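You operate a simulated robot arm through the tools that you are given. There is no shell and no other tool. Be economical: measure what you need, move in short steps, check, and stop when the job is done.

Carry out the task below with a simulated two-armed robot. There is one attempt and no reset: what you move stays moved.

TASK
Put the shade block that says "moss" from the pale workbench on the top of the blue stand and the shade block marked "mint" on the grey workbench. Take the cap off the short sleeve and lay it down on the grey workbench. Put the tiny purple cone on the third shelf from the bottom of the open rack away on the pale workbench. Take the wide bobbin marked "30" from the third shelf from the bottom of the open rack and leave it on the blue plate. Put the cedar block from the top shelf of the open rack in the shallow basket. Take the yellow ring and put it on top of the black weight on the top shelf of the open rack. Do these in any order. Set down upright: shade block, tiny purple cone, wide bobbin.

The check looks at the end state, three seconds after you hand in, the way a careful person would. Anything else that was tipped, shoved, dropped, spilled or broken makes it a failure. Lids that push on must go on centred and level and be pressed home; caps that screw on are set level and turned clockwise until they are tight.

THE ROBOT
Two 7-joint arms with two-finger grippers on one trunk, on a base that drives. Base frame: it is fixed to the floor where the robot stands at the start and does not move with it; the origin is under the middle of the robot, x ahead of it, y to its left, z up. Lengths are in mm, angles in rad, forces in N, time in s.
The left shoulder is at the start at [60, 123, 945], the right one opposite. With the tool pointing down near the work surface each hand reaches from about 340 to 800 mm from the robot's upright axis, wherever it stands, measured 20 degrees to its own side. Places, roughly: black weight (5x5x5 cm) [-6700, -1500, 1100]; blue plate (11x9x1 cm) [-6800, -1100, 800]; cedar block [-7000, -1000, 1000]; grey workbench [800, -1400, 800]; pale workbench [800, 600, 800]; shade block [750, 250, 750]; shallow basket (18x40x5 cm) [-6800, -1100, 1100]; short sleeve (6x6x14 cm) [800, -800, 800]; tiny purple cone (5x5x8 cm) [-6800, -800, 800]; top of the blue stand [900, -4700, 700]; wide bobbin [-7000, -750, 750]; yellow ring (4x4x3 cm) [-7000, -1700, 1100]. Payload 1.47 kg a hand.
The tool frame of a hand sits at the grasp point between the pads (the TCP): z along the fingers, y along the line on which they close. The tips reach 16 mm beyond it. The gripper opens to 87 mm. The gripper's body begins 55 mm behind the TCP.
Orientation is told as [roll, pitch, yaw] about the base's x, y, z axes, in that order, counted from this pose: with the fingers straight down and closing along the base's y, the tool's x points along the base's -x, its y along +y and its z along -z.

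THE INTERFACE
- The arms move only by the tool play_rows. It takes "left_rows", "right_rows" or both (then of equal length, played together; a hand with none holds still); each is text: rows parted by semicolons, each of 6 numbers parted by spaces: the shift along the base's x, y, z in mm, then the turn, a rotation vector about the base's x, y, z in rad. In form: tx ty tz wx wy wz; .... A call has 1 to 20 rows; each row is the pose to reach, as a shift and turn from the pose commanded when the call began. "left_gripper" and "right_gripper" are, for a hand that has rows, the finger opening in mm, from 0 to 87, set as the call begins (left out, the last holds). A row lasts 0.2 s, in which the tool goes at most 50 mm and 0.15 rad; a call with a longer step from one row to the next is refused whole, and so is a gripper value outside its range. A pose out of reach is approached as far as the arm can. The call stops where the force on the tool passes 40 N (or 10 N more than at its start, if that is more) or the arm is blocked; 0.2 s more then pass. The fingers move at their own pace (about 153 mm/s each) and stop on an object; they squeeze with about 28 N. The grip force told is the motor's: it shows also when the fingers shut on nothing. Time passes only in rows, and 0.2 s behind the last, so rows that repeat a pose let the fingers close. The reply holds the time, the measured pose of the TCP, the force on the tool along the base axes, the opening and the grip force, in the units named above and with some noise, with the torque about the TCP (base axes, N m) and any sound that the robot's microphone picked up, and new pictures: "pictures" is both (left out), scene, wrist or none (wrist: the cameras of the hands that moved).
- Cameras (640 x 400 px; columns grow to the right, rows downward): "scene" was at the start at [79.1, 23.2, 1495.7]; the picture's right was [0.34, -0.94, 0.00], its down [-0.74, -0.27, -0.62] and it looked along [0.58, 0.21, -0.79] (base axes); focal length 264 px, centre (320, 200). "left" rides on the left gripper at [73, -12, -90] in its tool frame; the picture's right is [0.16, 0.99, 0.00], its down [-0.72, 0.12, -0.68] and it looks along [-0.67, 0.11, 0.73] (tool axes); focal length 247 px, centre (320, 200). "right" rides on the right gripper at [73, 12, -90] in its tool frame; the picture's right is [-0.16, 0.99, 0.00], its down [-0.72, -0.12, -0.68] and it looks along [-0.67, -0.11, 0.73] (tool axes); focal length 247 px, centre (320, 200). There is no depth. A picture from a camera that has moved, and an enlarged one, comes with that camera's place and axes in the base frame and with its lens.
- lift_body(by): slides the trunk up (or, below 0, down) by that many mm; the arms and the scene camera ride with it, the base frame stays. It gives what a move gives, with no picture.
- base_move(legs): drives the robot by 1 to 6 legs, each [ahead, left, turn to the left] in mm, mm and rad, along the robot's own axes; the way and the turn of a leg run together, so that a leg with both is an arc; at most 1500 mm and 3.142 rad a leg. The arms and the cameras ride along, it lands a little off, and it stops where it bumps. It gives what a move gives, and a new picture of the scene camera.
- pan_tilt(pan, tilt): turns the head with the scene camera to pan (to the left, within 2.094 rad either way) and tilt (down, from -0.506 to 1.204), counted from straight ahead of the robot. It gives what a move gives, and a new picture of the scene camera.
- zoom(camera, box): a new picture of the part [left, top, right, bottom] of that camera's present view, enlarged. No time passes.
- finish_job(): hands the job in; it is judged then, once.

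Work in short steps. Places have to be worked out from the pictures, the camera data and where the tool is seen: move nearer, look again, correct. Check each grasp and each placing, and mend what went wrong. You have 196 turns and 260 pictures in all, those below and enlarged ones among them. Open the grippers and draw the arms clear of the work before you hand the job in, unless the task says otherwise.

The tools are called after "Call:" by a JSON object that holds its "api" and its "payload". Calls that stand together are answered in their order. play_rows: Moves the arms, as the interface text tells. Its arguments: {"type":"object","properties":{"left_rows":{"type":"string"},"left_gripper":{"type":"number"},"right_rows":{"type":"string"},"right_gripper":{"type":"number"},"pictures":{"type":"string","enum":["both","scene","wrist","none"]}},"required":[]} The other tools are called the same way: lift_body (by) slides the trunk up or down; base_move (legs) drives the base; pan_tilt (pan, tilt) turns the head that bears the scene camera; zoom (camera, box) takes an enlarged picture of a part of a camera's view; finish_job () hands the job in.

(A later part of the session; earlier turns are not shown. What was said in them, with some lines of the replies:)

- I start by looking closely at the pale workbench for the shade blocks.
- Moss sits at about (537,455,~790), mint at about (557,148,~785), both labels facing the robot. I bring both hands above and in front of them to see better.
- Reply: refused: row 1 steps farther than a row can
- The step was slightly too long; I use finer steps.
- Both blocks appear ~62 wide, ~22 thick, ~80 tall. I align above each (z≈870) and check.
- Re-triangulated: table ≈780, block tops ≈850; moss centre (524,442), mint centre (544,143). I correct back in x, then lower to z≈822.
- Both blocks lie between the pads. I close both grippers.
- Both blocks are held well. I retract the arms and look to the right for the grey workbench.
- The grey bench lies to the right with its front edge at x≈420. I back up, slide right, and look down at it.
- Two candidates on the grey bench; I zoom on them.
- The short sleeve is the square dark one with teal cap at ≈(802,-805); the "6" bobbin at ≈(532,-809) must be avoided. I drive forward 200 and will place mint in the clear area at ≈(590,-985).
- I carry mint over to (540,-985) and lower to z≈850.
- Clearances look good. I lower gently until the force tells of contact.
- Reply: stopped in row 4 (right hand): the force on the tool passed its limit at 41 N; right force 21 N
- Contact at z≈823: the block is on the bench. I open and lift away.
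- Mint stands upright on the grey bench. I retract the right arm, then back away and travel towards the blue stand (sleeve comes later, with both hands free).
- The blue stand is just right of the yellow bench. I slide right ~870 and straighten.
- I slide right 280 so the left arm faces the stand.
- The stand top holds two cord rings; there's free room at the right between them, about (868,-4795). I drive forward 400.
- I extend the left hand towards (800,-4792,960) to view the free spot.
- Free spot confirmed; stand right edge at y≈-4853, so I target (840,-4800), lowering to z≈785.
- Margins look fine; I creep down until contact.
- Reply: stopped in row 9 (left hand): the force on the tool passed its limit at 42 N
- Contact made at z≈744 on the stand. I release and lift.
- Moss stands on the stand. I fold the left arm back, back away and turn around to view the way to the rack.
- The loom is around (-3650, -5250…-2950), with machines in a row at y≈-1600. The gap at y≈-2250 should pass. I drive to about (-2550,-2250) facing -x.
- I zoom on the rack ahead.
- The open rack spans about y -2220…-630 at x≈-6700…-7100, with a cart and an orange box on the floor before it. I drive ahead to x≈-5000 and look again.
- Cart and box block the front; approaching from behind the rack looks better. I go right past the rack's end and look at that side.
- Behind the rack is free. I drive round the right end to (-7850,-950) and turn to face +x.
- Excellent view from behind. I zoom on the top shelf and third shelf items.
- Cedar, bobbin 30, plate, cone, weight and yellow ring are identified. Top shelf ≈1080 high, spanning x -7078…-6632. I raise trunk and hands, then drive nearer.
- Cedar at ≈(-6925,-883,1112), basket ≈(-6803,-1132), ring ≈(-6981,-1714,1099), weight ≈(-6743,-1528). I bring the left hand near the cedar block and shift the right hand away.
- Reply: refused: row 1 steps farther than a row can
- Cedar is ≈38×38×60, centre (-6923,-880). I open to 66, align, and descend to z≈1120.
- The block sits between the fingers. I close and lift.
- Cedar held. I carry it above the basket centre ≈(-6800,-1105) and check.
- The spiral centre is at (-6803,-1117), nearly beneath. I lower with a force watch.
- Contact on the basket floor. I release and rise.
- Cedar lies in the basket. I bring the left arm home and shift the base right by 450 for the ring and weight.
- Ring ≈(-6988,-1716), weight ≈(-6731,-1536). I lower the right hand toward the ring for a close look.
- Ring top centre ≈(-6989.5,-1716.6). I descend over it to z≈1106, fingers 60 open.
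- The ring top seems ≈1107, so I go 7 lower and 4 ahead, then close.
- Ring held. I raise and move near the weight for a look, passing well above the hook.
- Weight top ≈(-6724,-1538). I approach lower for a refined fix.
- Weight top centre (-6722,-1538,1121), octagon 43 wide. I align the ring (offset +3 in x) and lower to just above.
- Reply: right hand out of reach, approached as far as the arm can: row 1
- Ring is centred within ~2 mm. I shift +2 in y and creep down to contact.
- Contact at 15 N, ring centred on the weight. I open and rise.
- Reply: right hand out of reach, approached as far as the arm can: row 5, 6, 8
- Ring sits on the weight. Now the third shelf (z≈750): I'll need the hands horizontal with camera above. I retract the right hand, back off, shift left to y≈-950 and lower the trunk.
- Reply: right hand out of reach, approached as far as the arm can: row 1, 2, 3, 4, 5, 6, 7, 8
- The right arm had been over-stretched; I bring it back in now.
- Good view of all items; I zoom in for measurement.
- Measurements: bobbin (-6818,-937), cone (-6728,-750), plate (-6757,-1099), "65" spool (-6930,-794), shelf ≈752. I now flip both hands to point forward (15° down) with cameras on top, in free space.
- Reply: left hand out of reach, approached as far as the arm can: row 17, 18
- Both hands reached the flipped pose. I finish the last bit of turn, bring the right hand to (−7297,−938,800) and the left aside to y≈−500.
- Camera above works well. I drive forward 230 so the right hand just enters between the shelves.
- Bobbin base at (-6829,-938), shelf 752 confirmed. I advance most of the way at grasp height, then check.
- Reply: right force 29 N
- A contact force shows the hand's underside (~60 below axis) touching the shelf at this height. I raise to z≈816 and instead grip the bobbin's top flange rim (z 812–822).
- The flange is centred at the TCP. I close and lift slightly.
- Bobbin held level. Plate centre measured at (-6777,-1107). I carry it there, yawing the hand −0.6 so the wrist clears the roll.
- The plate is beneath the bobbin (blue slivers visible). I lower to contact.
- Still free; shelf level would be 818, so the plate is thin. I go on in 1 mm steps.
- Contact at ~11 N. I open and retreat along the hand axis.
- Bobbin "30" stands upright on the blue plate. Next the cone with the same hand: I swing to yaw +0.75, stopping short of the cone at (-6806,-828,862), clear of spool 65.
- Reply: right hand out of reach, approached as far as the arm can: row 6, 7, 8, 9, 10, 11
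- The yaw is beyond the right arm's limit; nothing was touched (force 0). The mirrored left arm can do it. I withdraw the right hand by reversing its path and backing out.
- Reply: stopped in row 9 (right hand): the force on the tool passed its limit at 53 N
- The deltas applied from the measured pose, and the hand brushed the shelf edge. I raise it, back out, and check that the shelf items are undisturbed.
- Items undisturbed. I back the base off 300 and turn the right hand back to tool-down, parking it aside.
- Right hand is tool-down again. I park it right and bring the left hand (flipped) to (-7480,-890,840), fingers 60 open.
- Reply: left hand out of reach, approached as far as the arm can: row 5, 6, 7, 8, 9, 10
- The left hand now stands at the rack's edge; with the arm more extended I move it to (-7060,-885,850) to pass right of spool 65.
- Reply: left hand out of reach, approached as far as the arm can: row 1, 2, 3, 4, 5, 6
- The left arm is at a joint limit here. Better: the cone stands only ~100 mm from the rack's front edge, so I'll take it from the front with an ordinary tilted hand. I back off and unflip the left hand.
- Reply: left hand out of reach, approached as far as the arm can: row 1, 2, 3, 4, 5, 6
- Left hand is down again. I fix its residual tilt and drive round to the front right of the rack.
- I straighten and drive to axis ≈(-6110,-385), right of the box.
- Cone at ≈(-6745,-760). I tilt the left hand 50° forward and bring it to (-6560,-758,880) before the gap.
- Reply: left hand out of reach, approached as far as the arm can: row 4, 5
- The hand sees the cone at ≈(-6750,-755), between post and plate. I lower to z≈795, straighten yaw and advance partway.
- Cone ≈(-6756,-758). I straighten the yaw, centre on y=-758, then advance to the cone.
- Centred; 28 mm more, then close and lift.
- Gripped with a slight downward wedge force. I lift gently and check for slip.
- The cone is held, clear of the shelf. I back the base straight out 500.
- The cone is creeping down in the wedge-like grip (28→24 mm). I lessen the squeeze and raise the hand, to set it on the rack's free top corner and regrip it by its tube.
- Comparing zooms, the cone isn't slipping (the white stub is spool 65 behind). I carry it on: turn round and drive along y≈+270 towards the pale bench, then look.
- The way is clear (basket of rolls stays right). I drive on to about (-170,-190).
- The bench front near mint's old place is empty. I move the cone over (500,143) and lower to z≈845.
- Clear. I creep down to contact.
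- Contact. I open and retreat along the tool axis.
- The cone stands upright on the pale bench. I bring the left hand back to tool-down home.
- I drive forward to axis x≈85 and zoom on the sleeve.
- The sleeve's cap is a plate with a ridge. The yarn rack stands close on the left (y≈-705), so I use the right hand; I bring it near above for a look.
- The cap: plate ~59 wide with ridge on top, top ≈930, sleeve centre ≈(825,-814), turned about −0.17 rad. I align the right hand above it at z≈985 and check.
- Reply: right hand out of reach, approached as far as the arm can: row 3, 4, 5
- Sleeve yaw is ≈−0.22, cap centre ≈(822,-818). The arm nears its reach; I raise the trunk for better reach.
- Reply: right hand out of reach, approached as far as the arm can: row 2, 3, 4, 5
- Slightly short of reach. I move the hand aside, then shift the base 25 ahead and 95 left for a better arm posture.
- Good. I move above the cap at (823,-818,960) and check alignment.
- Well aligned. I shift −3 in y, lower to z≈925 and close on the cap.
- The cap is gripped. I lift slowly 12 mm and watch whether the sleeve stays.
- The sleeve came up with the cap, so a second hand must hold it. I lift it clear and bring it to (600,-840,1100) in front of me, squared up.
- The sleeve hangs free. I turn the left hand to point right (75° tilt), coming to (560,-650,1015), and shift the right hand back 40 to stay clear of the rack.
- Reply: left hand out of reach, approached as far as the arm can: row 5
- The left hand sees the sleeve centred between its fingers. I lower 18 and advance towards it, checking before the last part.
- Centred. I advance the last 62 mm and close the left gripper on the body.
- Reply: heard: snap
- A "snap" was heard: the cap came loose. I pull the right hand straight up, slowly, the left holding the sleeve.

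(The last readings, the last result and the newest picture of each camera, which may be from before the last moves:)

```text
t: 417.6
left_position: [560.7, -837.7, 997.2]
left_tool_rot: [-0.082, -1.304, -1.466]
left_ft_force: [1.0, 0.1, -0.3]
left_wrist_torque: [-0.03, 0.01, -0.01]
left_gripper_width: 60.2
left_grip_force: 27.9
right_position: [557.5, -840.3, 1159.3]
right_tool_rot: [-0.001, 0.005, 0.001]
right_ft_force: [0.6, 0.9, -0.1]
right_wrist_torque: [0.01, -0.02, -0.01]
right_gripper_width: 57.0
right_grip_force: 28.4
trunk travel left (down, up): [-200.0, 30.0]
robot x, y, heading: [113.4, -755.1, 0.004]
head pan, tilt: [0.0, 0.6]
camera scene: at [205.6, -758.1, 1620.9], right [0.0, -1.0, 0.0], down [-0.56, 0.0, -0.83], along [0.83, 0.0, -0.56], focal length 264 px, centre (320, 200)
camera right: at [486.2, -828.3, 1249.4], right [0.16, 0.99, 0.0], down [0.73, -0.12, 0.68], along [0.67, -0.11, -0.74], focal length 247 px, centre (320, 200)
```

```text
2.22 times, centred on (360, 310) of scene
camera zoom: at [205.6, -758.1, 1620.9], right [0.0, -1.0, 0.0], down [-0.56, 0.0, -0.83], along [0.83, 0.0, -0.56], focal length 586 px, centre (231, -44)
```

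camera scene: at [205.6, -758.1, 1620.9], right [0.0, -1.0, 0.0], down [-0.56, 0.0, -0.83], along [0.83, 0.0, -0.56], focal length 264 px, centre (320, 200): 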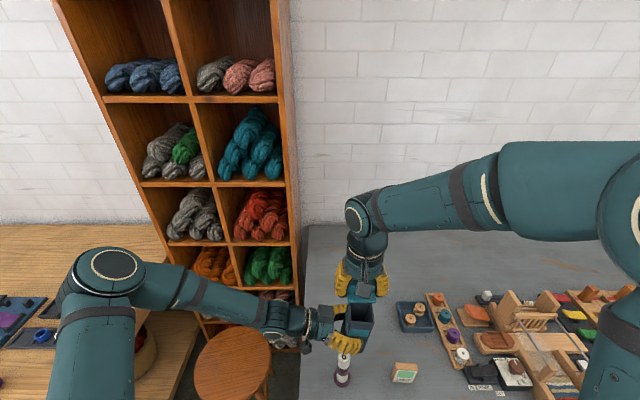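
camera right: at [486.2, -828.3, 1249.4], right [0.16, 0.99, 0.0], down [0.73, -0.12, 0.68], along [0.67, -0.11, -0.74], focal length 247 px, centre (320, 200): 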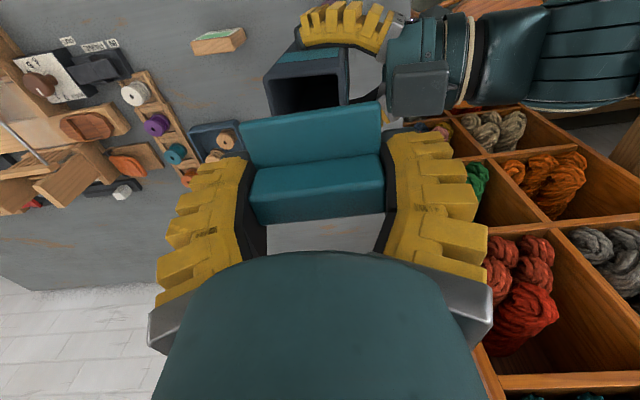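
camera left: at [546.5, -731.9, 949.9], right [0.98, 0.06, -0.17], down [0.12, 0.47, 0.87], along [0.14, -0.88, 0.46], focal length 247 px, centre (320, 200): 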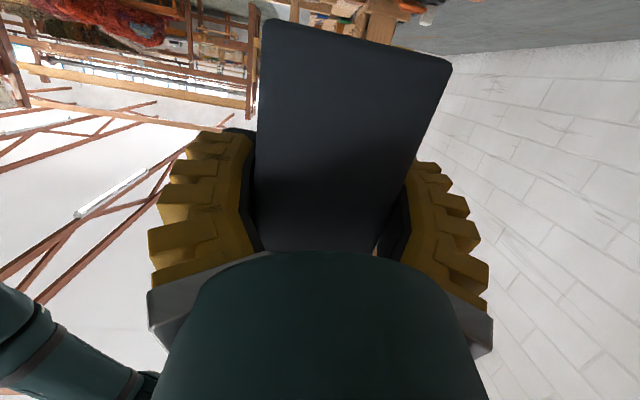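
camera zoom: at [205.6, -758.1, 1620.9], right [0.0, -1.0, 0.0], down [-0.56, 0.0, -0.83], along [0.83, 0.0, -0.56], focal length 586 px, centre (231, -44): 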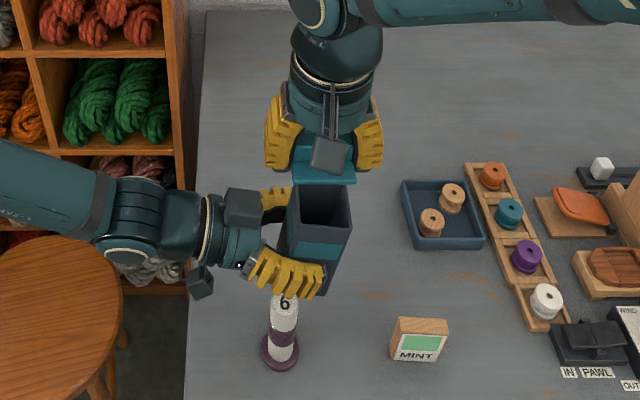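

The cap is off; the left hand holds the open sleeve. I take the cap to the free spot (690,-925) and lower it to z≈860.

Call:
{"api": "play_rows", "payload": {"right_rows": "33 -21 0 0 0 0;66 -42 0 0 0 0;100 -64 0 0 0 0;133 -85 0 0 0 0;133 -85 -45 0 0 0;133 -85 -90 0 0 0;133 -85 -135 0 0 0;133 -85 -180 0 0 0;133 -85 -225 0 0 0;133 -85 -270 0 0 0;133 -85 -300 0 0 0;133 -85 -300 0 0 0", "pictures": "both"}}

```text
t: 420.2
left_position: [560.6, -837.0, 997.2]
left_tool_rot: [-0.083, -1.309, -1.466]
left_ft_force: [0.4, 0.0, -0.7]
left_wrist_torque: [0.03, -0.02, 0.04]
left_gripper_width: 59.6
left_grip_force: 27.5
right_position: [691.8, -925.2, 859.9]
right_tool_rot: [0.0, 0.005, -0.001]
right_ft_force: [0.1, 0.2, -0.3]
right_wrist_torque: [-0.03, 0.02, 0.03]
right_gripper_width: 57.4
right_grip_force: 28.2
trunk travel left (down, up): [-200.0, 30.0]
robot x, y, heading: [108.3, -754.8, 0.0]
head pan, tilt: [0.0, 0.6]
camera scene: at [205.6, -758.0, 1621.0], right [0.0, -1.0, 0.0], down [-0.56, 0.0, -0.83], along [0.83, 0.0, -0.56], focal length 264 px, centre (320, 200)
camera right: at [618.7, -913.7, 949.5], right [0.16, 0.99, 0.0], down [0.73, -0.12, 0.68], along [0.67, -0.11, -0.74], focal length 247 px, centre (320, 200)
```

scene: 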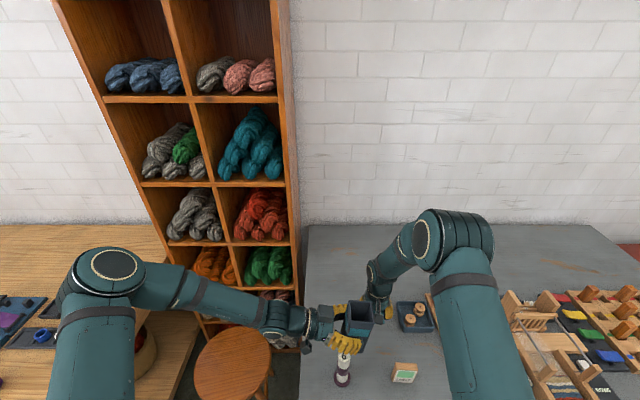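
right: 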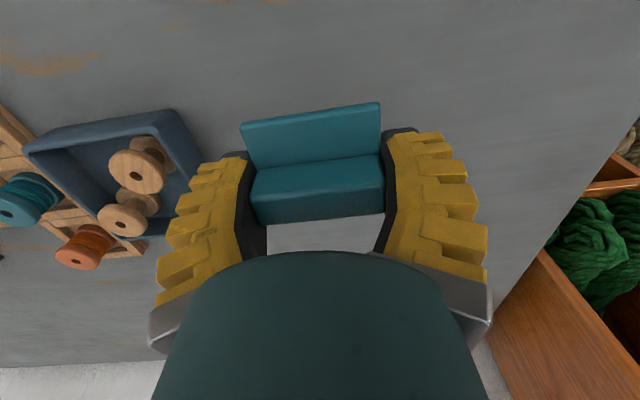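

The tray is 40 mm off; I shift 15 to the left and creep down.

Call:
{"api": "play_rows", "payload": {"right_rows": "0 8 -10 0 0 0;0 15 -22 0 0 0;0 15 -32 0 0 0;0 15 -36 0 0 0;0 15 -39 0 0 0;0 15 -42 0 0 0;0 15 -45 0 0 0;0 15 -48 0 0 0;0 15 -51 0 0 0", "pictures": "none"}}

```text
t: 422.2
left_position: [561.5, -837.7, 996.5]
left_tool_rot: [-0.084, -1.306, -1.466]
left_ft_force: [0.0, 0.1, -0.5]
left_wrist_torque: [0.01, 0.01, 0.0]
left_gripper_width: 59.4
left_grip_force: 27.9
right_position: [693.4, -911.3, 808.7]
right_tool_rot: [-0.001, 0.005, -0.001]
right_ft_force: [-0.8, -0.4, -0.1]
right_wrist_torque: [0.0, 0.03, 0.0]
right_gripper_width: 57.0
right_grip_force: 27.7
trunk travel left (down, up): [-200.0, 30.0]
robot x, y, heading: [110.5, -758.6, -0.0]
head pan, tilt: [0.0, 0.6]
```

Call:
{"api": "play_rows", "payload": {"right_rows": "0 0 -2 0 0 0;0 0 -4 0 0 0;0 0 -6 0 0 0;0 0 -8 0 0 0;0 0 -10 0 0 0;0 0 -12 0 0 0", "pictures": "wrist"}}

```text
t: 423.6
left_position: [561.8, -837.9, 996.9]
left_tool_rot: [-0.083, -1.305, -1.466]
left_ft_force: [0.3, 0.4, 0.5]
left_wrist_torque: [0.0, 0.03, -0.01]
left_gripper_width: 59.2
left_grip_force: 27.7
right_position: [693.3, -910.6, 796.7]
right_tool_rot: [0.0, 0.005, 0.0]
right_ft_force: [0.1, -0.4, -0.3]
right_wrist_torque: [-0.04, -0.04, -0.01]
right_gripper_width: 56.8
right_grip_force: 27.8
trunk travel left (down, up): [-200.0, 30.0]
robot x, y, heading: [111.1, -757.2, -0.003]
head pan, tilt: [0.0, 0.6]
camera right: at [619.7, -898.6, 886.5], right [0.16, 0.99, 0.0], down [0.73, -0.12, 0.68], along [0.67, -0.11, -0.74], focal length 247 px, centre (320, 200)
```

right: 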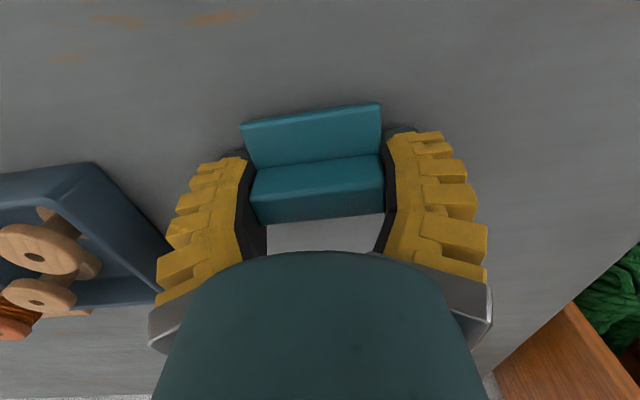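

Call:
{"api": "play_rows", "payload": {"right_rows": "0 0 -1 0 0 0;0 0 -2 0 0 0;0 0 -3 0 0 0;0 0 -4 0 0 0;0 0 -6 0 0 0;0 0 -8 0 0 0;0 0 -10 0 0 0", "pictures": "none"}}

```text
t: 425.0
left_position: [558.9, -838.2, 997.8]
left_tool_rot: [-0.076, -1.306, -1.475]
left_ft_force: [1.1, 0.3, -0.1]
left_wrist_torque: [0.02, 0.02, -0.02]
left_gripper_width: 59.5
left_grip_force: 27.7
right_position: [693.3, -909.5, 793.5]
right_tool_rot: [0.001, -0.001, 0.0]
right_ft_force: [-11.8, -0.3, 23.2]
right_wrist_torque: [0.22, 0.22, 0.22]
right_gripper_width: 57.1
right_grip_force: 28.1
trunk travel left (down, up): [-200.0, 30.0]
robot x, y, heading: [108.9, -756.3, -0.0]
head pan, tilt: [0.0, 0.6]
stopped in row 6 (right hand): the force on the tool passed its limit at 44 N (the readings are from after the stop); the commanded pose is now the measured one
```

Contact. I release the cap and raise the hand.

Call:
{"api": "play_rows", "payload": {"right_rows": "0 0 2 0 0 0;0 0 2 0 0 0;0 0 2 0 0 0;0 0 40 0 0 0;0 0 85 0 0 0;0 0 130 0 0 0;-30 0 160 0 0 0", "right_gripper": 76, "pictures": "wrist"}}

```text
t: 426.6
left_position: [560.2, -837.3, 997.9]
left_tool_rot: [-0.079, -1.308, -1.47]
left_ft_force: [-0.4, 0.6, -0.5]
left_wrist_torque: [-0.02, -0.02, 0.01]
left_gripper_width: 59.7
left_grip_force: 28.1
right_position: [665.2, -910.8, 953.7]
right_tool_rot: [0.0, 0.003, 0.0]
right_ft_force: [-0.6, 0.3, 0.2]
right_wrist_torque: [-0.02, -0.02, 0.01]
right_gripper_width: 78.6
right_grip_force: 2.0
trunk travel left (down, up): [-200.0, 30.0]
robot x, y, heading: [109.4, -757.5, 0.001]
head pan, tilt: [0.0, 0.6]
camera right: at [592.0, -900.0, 1042.1], right [0.16, 0.99, 0.0], down [0.72, -0.12, 0.68], along [0.67, -0.11, -0.73], focal length 247 px, centre (320, 200)
```

right: 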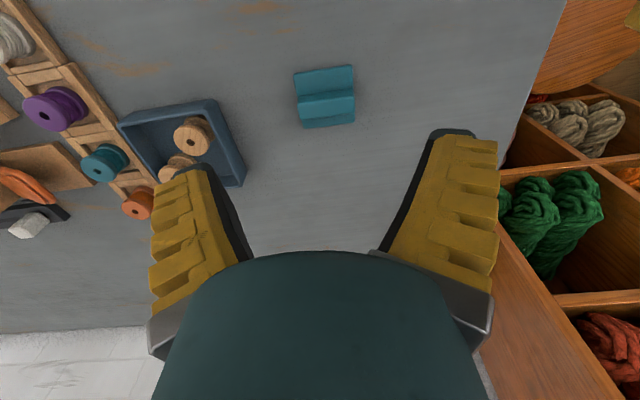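

The cap lies flat on the grey bench. The left hand can't lower the sleeve (its camera would hit the bench), so the right hand will take it from above. I bring it over the sleeve at z≈1165.

Call:
{"api": "play_rows", "payload": {"right_rows": "0 0 45 0 0 0;0 0 90 0 0 0;0 0 135 0 0 0;0 0 180 0 0 0;0 0 212 0 0 0;-35 20 212 0 0 0;-70 45 212 0 0 0;-105 60 212 0 0 0;-135 73 212 0 0 0;-135 73 212 0 0 0", "right_gripper": 68, "pictures": "both"}}

```text
t: 428.8
left_position: [561.6, -837.0, 996.4]
left_tool_rot: [-0.086, -1.307, -1.464]
left_ft_force: [0.8, 0.1, -0.5]
left_wrist_torque: [-0.03, 0.01, 0.02]
left_gripper_width: 59.2
left_grip_force: 28.5
right_position: [529.6, -836.3, 1164.3]
right_tool_rot: [-0.001, 0.0, -0.002]
right_ft_force: [0.4, -0.3, 0.6]
right_wrist_torque: [0.01, -0.01, 0.0]
right_gripper_width: 71.4
right_grip_force: 2.9
trunk travel left (down, up): [-200.0, 30.0]
robot x, y, heading: [110.0, -758.9, 0.003]
head pan, tilt: [0.0, 0.6]
camera scene: at [206.4, -758.2, 1620.9], right [0.0, -1.0, 0.0], down [-0.57, 0.0, -0.82], along [0.82, 0.0, -0.57], focal length 264 px, centre (320, 200)
camera right: at [456.3, -825.1, 1253.6], right [0.16, 0.99, 0.0], down [0.72, -0.12, 0.68], along [0.67, -0.11, -0.73], focal length 247 px, centre (320, 200)
```

scene: 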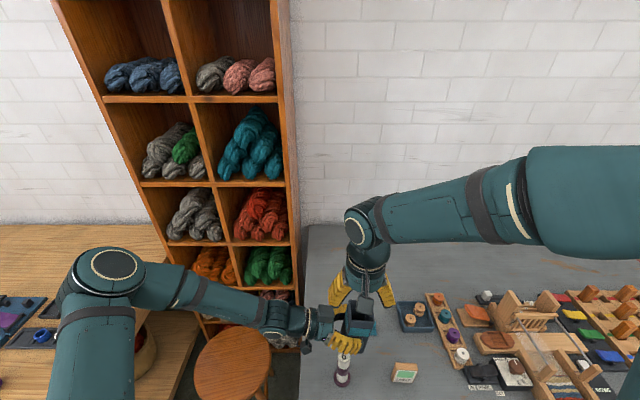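
right: 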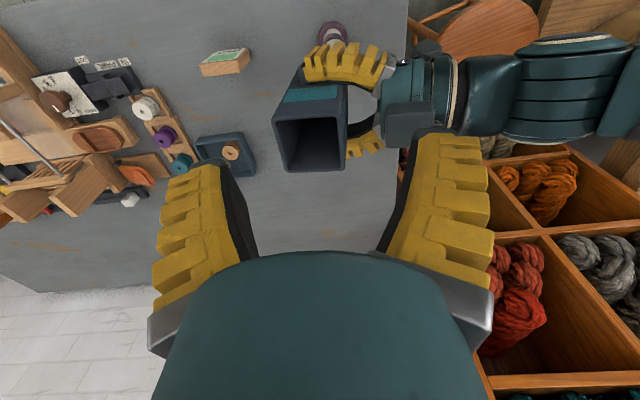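

Sleeve mouth centre ≈(555,-849), square to the axes, with ~10 mm finger margins. I align above at z≈1108 and check.

Call:
{"api": "play_rows", "payload": {"right_rows": "13 -6 0 0 0 0;26 -13 -28 0 0 0;26 -13 -56 0 0 0;26 -13 -56 0 0 0", "pictures": "wrist"}}

```text
t: 429.8
left_position: [561.3, -836.4, 997.0]
left_tool_rot: [-0.084, -1.305, -1.468]
left_ft_force: [0.3, 0.4, 0.1]
left_wrist_torque: [-0.01, 0.02, 0.01]
left_gripper_width: 59.3
left_grip_force: 27.5
right_position: [554.4, -850.1, 1108.7]
right_tool_rot: [0.001, 0.001, -0.003]
right_ft_force: [-0.1, -0.4, 0.8]
right_wrist_torque: [-0.03, 0.02, -0.04]
right_gripper_width: 71.6
right_grip_force: 2.8
trunk travel left (down, up): [-200.0, 30.0]
robot x, y, heading: [108.2, -752.2, -0.001]
head pan, tilt: [0.0, 0.6]
camera right: at [481.5, -837.4, 1197.2], right [0.16, 0.99, 0.0], down [0.72, -0.12, 0.68], along [0.67, -0.11, -0.73], focal length 247 px, centre (320, 200)
```

right: 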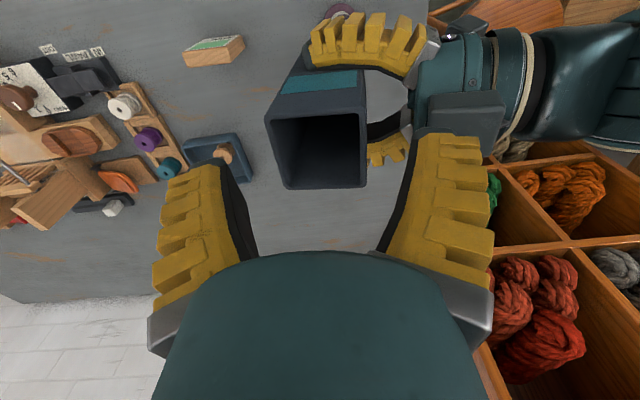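

Mouth centre ≈(562,-850), rim z≈1068; the finger clears the left hand's box by ~15. I descend to z≈1058 and close.

Call:
{"api": "play_rows", "payload": {"right_rows": "8 0 0 0 0 0;8 0 -20 0 0 0;8 0 -38 0 0 0;8 0 -51 0 0 0;8 0 -51 0 0 0", "pictures": "wrist"}}

```text
t: 431.0
left_position: [561.5, -836.0, 996.7]
left_tool_rot: [-0.088, -1.304, -1.461]
left_ft_force: [-0.6, 14.5, -19.6]
left_wrist_torque: [-2.06, -0.25, -0.2]
left_gripper_width: 59.4
left_grip_force: 27.3
right_position: [563.0, -851.7, 1056.7]
right_tool_rot: [-0.001, 0.0, 0.0]
right_ft_force: [0.0, -15.8, 20.9]
right_wrist_torque: [1.46, 0.32, 0.19]
right_gripper_width: 71.5
right_grip_force: 5.6
trunk travel left (down, up): [-200.0, 30.0]
robot x, y, heading: [108.1, -756.7, 0.002]
head pan, tilt: [0.0, 0.6]
camera right: at [490.5, -839.1, 1145.7], right [0.16, 0.99, 0.0], down [0.72, -0.12, 0.68], along [0.67, -0.11, -0.73], focal length 247 px, centre (320, 200)
```

right: 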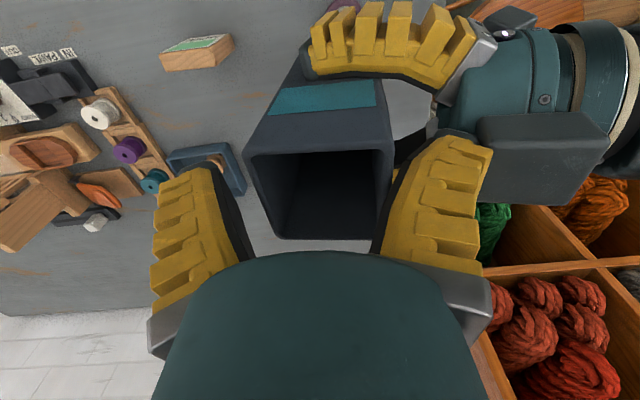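

The right finger touches the left hand's box (~20 N). I rise 9 mm, shift −3 in y, then close.

Call:
{"api": "play_rows", "payload": {"right_rows": "0 -3 5 0 0 0;0 -3 9 0 0 0;0 -3 9 0 0 0", "pictures": "none"}}

Call:
{"api": "play_rows", "payload": {"right_rows": "0 0 0 0 0 0;0 0 0 0 0 0;0 0 0 0 0 0", "right_gripper": 0, "pictures": "wrist"}}

```text
t: 431.8
left_position: [560.9, -837.5, 997.6]
left_tool_rot: [-0.081, -1.306, -1.468]
left_ft_force: [-1.8, 2.3, -4.8]
left_wrist_torque: [-0.36, -0.18, 0.07]
left_gripper_width: 59.0
left_grip_force: 27.7
right_position: [564.9, -852.0, 1065.0]
right_tool_rot: [0.0, 0.003, 0.001]
right_ft_force: [2.0, -2.0, 3.7]
right_wrist_torque: [0.31, 0.08, -0.08]
right_gripper_width: 71.6
right_grip_force: 3.5
trunk travel left (down, up): [-200.0, 30.0]
robot x, y, heading: [109.4, -754.0, -0.001]
head pan, tilt: [0.0, 0.6]
```

```text
t: 432.6
left_position: [561.0, -837.9, 998.0]
left_tool_rot: [-0.083, -1.31, -1.469]
left_ft_force: [-0.2, -8.3, 4.4]
left_wrist_torque: [0.35, -0.02, 0.1]
left_gripper_width: 59.5
left_grip_force: 28.4
right_position: [563.1, -851.3, 1065.8]
right_tool_rot: [-0.001, 0.003, 0.0]
right_ft_force: [-0.2, 9.1, -5.1]
right_wrist_torque: [0.14, -0.01, -0.16]
right_gripper_width: 54.1
right_grip_force: 27.9
trunk travel left (down, up): [-200.0, 30.0]
robot x, y, heading: [113.8, -754.8, 0.0]
head pan, tilt: [0.0, 0.6]
camera right: at [490.0, -840.6, 1154.7], right [0.16, 0.99, 0.0], down [0.73, -0.12, 0.68], along [0.67, -0.11, -0.73], focal length 247 px, centre (320, 200)
```

right: 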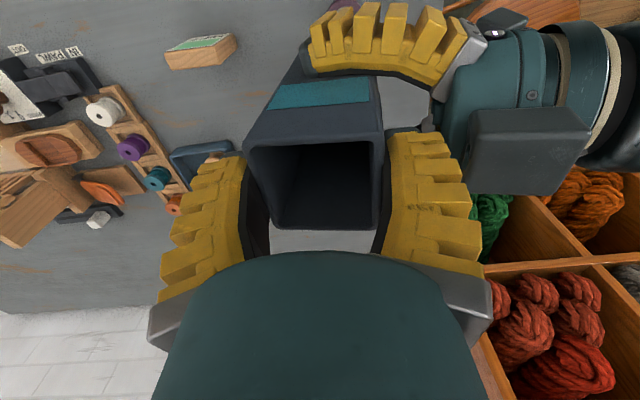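

Right hand holds the rim. I open the left and withdraw it to the left.

Call:
{"api": "play_rows", "payload": {"left_rows": "0 0 0 0 0 0;0 0 0 0 0 0;0 0 0 0 0 0;0 20 0 0 0 0;0 60 0 0 0 0;0 105 0 0 0 0;0 150 5 0 0 0;0 190 10 0 0 0", "left_gripper": 87, "pictures": "both"}}

```text
t: 434.4
left_position: [561.4, -647.1, 1008.1]
left_tool_rot: [-0.088, -1.308, -1.462]
left_ft_force: [-0.3, 0.0, -0.1]
left_wrist_torque: [0.01, 0.02, -0.04]
left_gripper_width: 87.1
left_grip_force: 0.0
right_position: [563.3, -852.3, 1065.9]
right_tool_rot: [-0.001, 0.001, 0.002]
right_ft_force: [0.7, -0.5, -0.9]
right_wrist_torque: [0.03, 0.01, -0.01]
right_gripper_width: 55.3
right_grip_force: 28.5
trunk travel left (down, up): [-200.0, 30.0]
robot x, y, heading: [111.3, -754.8, -0.002]
head pan, tilt: [0.0, 0.6]
camera scene: at [205.4, -757.2, 1620.9], right [0.0, -1.0, 0.0], down [-0.56, 0.0, -0.83], along [0.83, 0.0, -0.56], focal length 264 px, centre (320, 200)
camera left: at [547.0, -542.4, 960.8], right [0.98, 0.06, -0.17], down [0.12, 0.47, 0.87], along [0.14, -0.88, 0.46], focal length 247 px, centre (320, 200)
```

scene: 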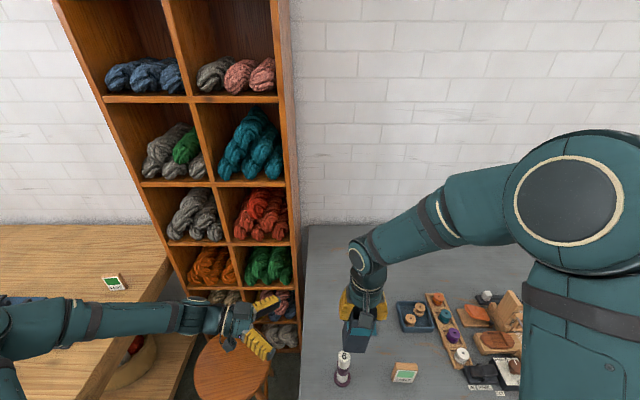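
left: 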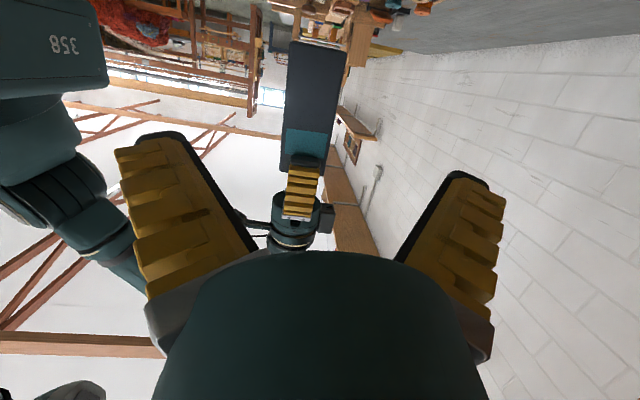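

The sleeve is held upright. I carry it back to its original place (822,-818, yaw −0.22), descending on the way.

Call:
{"api": "play_rows", "payload": {"right_rows": "40 6 8 0 0 -.04;83 12 8 0 0 -.08;126 18 0 0 0 -.12;168 24 -10 0 0 -.16;208 29 -25 0 0 -.19;240 33 -50 0 0 -.216;259 34 -85 0 0 -.216;259 34 -120 0 0 -.216;259 34 -140 0 0 -.216;259 34 -140 0 0 -.216", "pictures": "both"}}

```text
t: 436.6
left_position: [561.1, -648.2, 1008.0]
left_tool_rot: [-0.086, -1.306, -1.466]
left_ft_force: [-0.5, 0.3, -0.5]
left_wrist_torque: [-0.03, 0.03, -0.02]
left_gripper_width: 87.0
left_grip_force: 0.0
right_position: [822.0, -818.6, 926.4]
right_tool_rot: [0.001, 0.0, -0.216]
right_ft_force: [0.8, -0.6, -0.9]
right_wrist_torque: [0.0, -0.01, -0.03]
right_gripper_width: 55.2
right_grip_force: 27.9
trunk travel left (down, up): [-200.0, 30.0]
robot x, y, heading: [107.6, -755.6, 0.003]
head pan, tilt: [0.0, 0.6]
camera scene: at [205.6, -758.0, 1621.0], right [0.0, -1.0, 0.0], down [-0.56, 0.0, -0.83], along [0.83, 0.0, -0.56], focal length 264 px, centre (320, 200)
camera right: at [752.5, -791.8, 1014.7], right [0.37, 0.93, 0.0], down [0.68, -0.27, 0.68], along [0.63, -0.25, -0.73], focal length 247 px, centre (320, 200)
```

scene: 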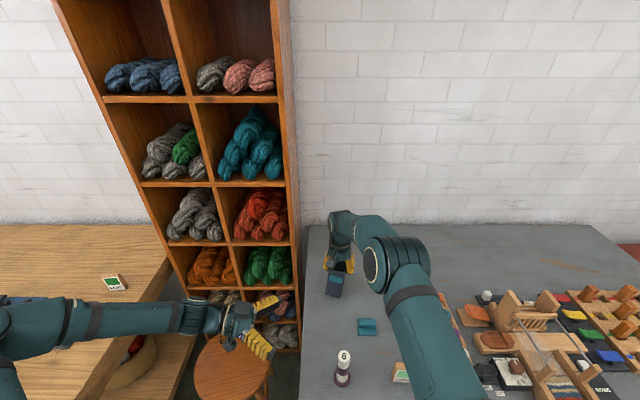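
right: 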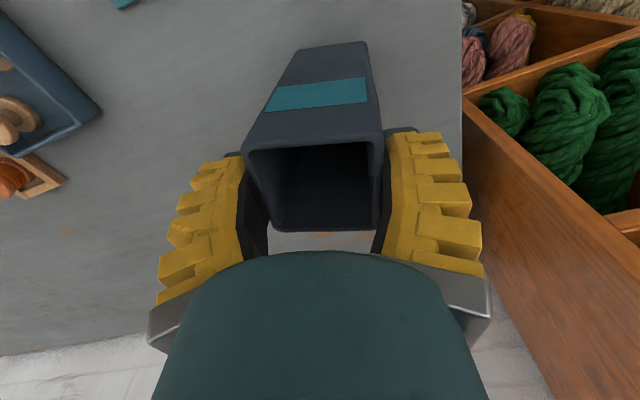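

Now I creep down until the sleeve rests on the bench.

Call:
{"api": "play_rows", "payload": {"right_rows": "0 0 -4 0 0 0;0 0 -8 0 0 0;0 0 -11 0 0 0;0 0 -14 0 0 0;0 0 -16 0 0 0;0 0 -18 0 0 0;0 0 -20 0 0 0;0 0 -22 0 0 0;0 0 -24 0 0 0;0 0 -26 0 0 0;0 0 -28 0 0 0;0 0 -30 0 0 0", "pictures": "none"}}

```text
t: 439.2
left_position: [559.7, -648.6, 1008.2]
left_tool_rot: [-0.079, -1.307, -1.473]
left_ft_force: [-0.5, 1.1, 0.8]
left_wrist_torque: [-0.03, 0.0, 0.03]
left_gripper_width: 86.9
left_grip_force: 0.0
right_position: [823.3, -817.9, 898.1]
right_tool_rot: [-0.001, -0.002, -0.215]
right_ft_force: [0.4, 7.2, 24.3]
right_wrist_torque: [0.3, -0.07, -0.01]
right_gripper_width: 58.3
right_grip_force: 28.0
trunk travel left (down, up): [-200.0, 30.0]
robot x, y, heading: [107.2, -753.9, -0.002]
head pan, tilt: [0.0, 0.6]
```

Seated (24 N). I release and lift away.

Call:
{"api": "play_rows", "payload": {"right_rows": "0 0 2 0 0 0;0 0 2 0 0 0;0 0 2 0 0 0;0 0 2 0 0 0;0 0 30 0 0 0;0 0 70 0 0 0;-20 0 110 0 0 0;-60 -20 140 0 0 .1", "right_gripper": 84, "pictures": "both"}}

Call:
{"api": "zoom", "payload": {"camera": "scene", "box": [300, 230, 440, 400]}}

```text
refused: row 8 steps farther than a row can; nothing moved
```

```text
2.35 times, centred on (370, 315) of scene
camera zoom: at [203.2, -757.0, 1621.1], right [0.0, -1.0, 0.0], down [-0.56, 0.0, -0.83], along [0.83, 0.0, -0.56], focal length 621 px, centre (202, -71)
```

zoom: 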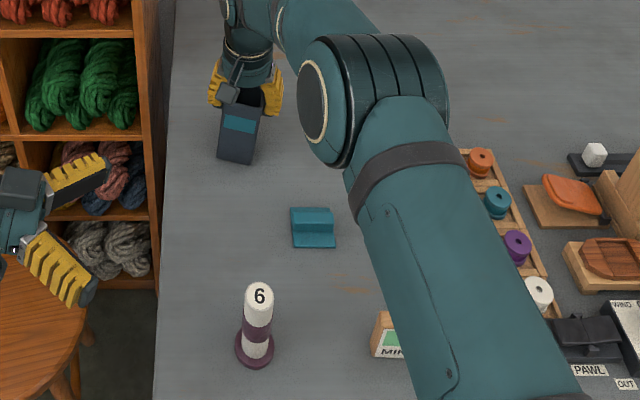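

Call:
{"api": "play_rows", "payload": {"right_rows": "0 0 2 0 0 0;0 0 2 0 0 0;0 0 2 0 0 0;0 0 2 0 0 0;0 0 30 0 0 0;0 0 70 0 0 0;-20 0 110 0 0 0;-50 -15 140 0 0 .1", "right_gripper": 84, "pictures": "both"}}

Call:
{"api": "zoom", "payload": {"camera": "scene", "box": [300, 230, 440, 400]}}

```text
t: 441.0
left_position: [561.6, -648.2, 1009.1]
left_tool_rot: [-0.08, -1.305, -1.47]
left_ft_force: [-0.4, -0.1, 0.2]
left_wrist_torque: [0.03, -0.02, -0.02]
left_gripper_width: 87.0
left_grip_force: 0.0
right_position: [771.7, -835.8, 1035.1]
right_tool_rot: [0.0, 0.003, -0.116]
right_ft_force: [0.4, 0.8, 0.6]
right_wrist_torque: [0.0, 0.01, 0.0]
right_gripper_width: 84.9
right_grip_force: 0.8
trunk travel left (down, up): [-200.0, 30.0]
robot x, y, heading: [111.3, -757.5, -0.0]
head pan, tilt: [0.0, 0.6]
camera scene: at [204.5, -758.9, 1621.0], right [0.0, -1.0, 0.0], down [-0.56, 0.0, -0.83], along [0.83, 0.0, -0.56], focal length 264 px, centre (320, 200)
camera right: at [701.1, -815.0, 1124.1], right [0.27, 0.96, 0.0], down [0.71, -0.2, 0.68], along [0.65, -0.18, -0.73], focal length 247 px, centre (320, 200)
```

scene: 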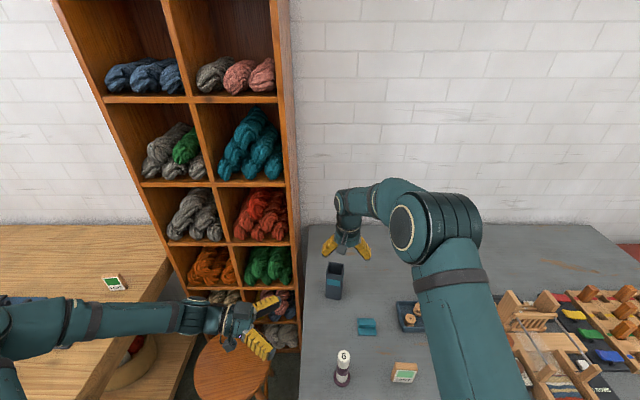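
right: 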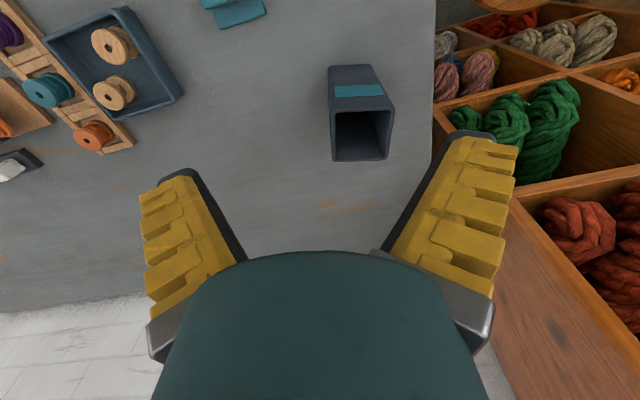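

```text
2.35 times, centred on (370, 315) of scene
camera zoom: at [204.5, -758.9, 1621.0], right [0.0, -1.0, 0.0], down [-0.56, 0.0, -0.83], along [0.83, 0.0, -0.56], focal length 621 px, centre (202, -71)
```

zoom: 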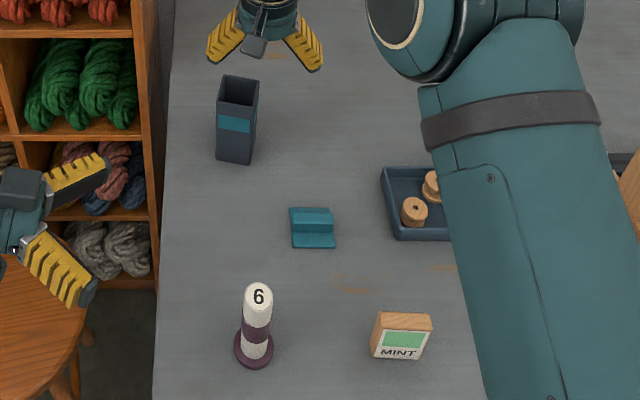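

All is in order on the grey bench. I back off to draw the arms clear and glance at the pale bench once more.

Call:
{"api": "base_move", "payload": {"legs": [[-500, 0, 0]]}}

Call:
{"api": "pan_tilt", "payload": {"pan": 0.55, "tilt": 0.45}}

```text
t: 443.9
left_position: [59.7, -649.4, 1008.7]
left_tool_rot: [-0.08, -1.307, -1.47]
left_ft_force: [-0.8, 0.1, 0.6]
left_wrist_torque: [0.02, -0.04, 0.03]
left_gripper_width: 87.2
left_grip_force: 0.0
right_position: [271.3, -835.6, 1034.3]
right_tool_rot: [0.002, 0.001, -0.117]
right_ft_force: [0.8, -0.1, -0.6]
right_wrist_torque: [0.05, 0.01, -0.02]
right_gripper_width: 84.8
right_grip_force: 0.1
trunk travel left (down, up): [-200.0, 30.0]
robot x, y, heading: [-390.4, -757.4, 0.001]
head pan, tilt: [0.0, 0.6]
camera scene: at [-296.8, -758.1, 1621.0], right [0.0, -1.0, 0.0], down [-0.56, 0.0, -0.83], along [0.83, 0.0, -0.56], focal length 264 px, centre (320, 200)
```

scene: 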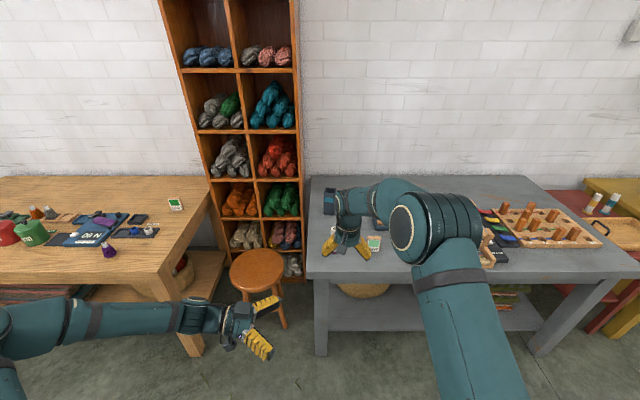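

```text
t: 444.9
left_position: [60.3, -649.9, 1007.6]
left_tool_rot: [-0.084, -1.306, -1.468]
left_ft_force: [0.7, 0.1, 1.0]
left_wrist_torque: [0.01, -0.01, 0.01]
left_gripper_width: 86.9
left_grip_force: 0.1
right_position: [271.3, -835.0, 1033.4]
right_tool_rot: [-0.001, 0.002, -0.118]
right_ft_force: [0.2, -0.4, -0.7]
right_wrist_torque: [0.02, -0.01, 0.01]
right_gripper_width: 84.9
right_grip_force: 0.5
trunk travel left (down, up): [-200.0, 30.0]
robot x, y, heading: [-390.1, -753.9, -0.004]
head pan, tilt: [0.55, 0.45]
camera scene: at [-306.1, -710.1, 1634.5], right [0.52, -0.85, 0.0], down [-0.37, -0.23, -0.9], along [0.77, 0.47, -0.44], focal length 264 px, centre (320, 200)
```

scene: 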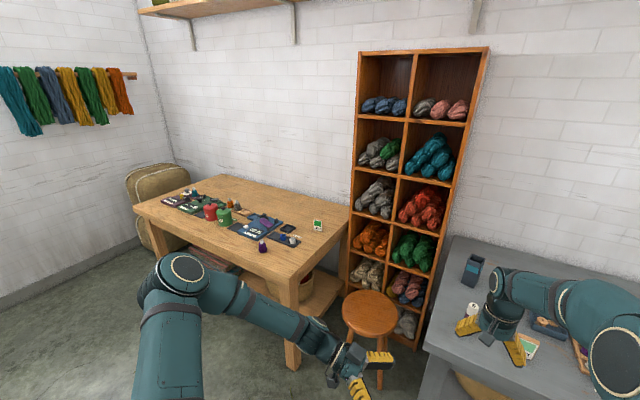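

The cone stands upright on the pale bench, all placings are done, grippers are open and arms clear. I hand in.

Call:
{"api": "finish_job", "payload": {}}

```text
The job is handed in.
```

I finished all seven placements and handed the job in; no verdict came back. The arms are drawn clear and both grippers are open.

- **Moss block:** upright on top of the blue stand, between the two cord rings.
- **Mint block:** upright on the grey workbench.
- **Sleeve cap:** off and lying flat on the grey workbench. The sleeve lifted with the cap, so I held it in the air with the other hand to pull them apart. I then set it back upright at about its original spot.
- **Purple cone:** upright on the pale workbench, near where mint had been.
- **Bobbin "30":** upright on the blue plate.
- **Cedar block:** in the shallow basket.
- **Yellow ring:** centred on the black weight.

While I worked at the rack, the right hand bumped the third shelf twice, the second time at 53 N. I saw nothing on the shelf move.
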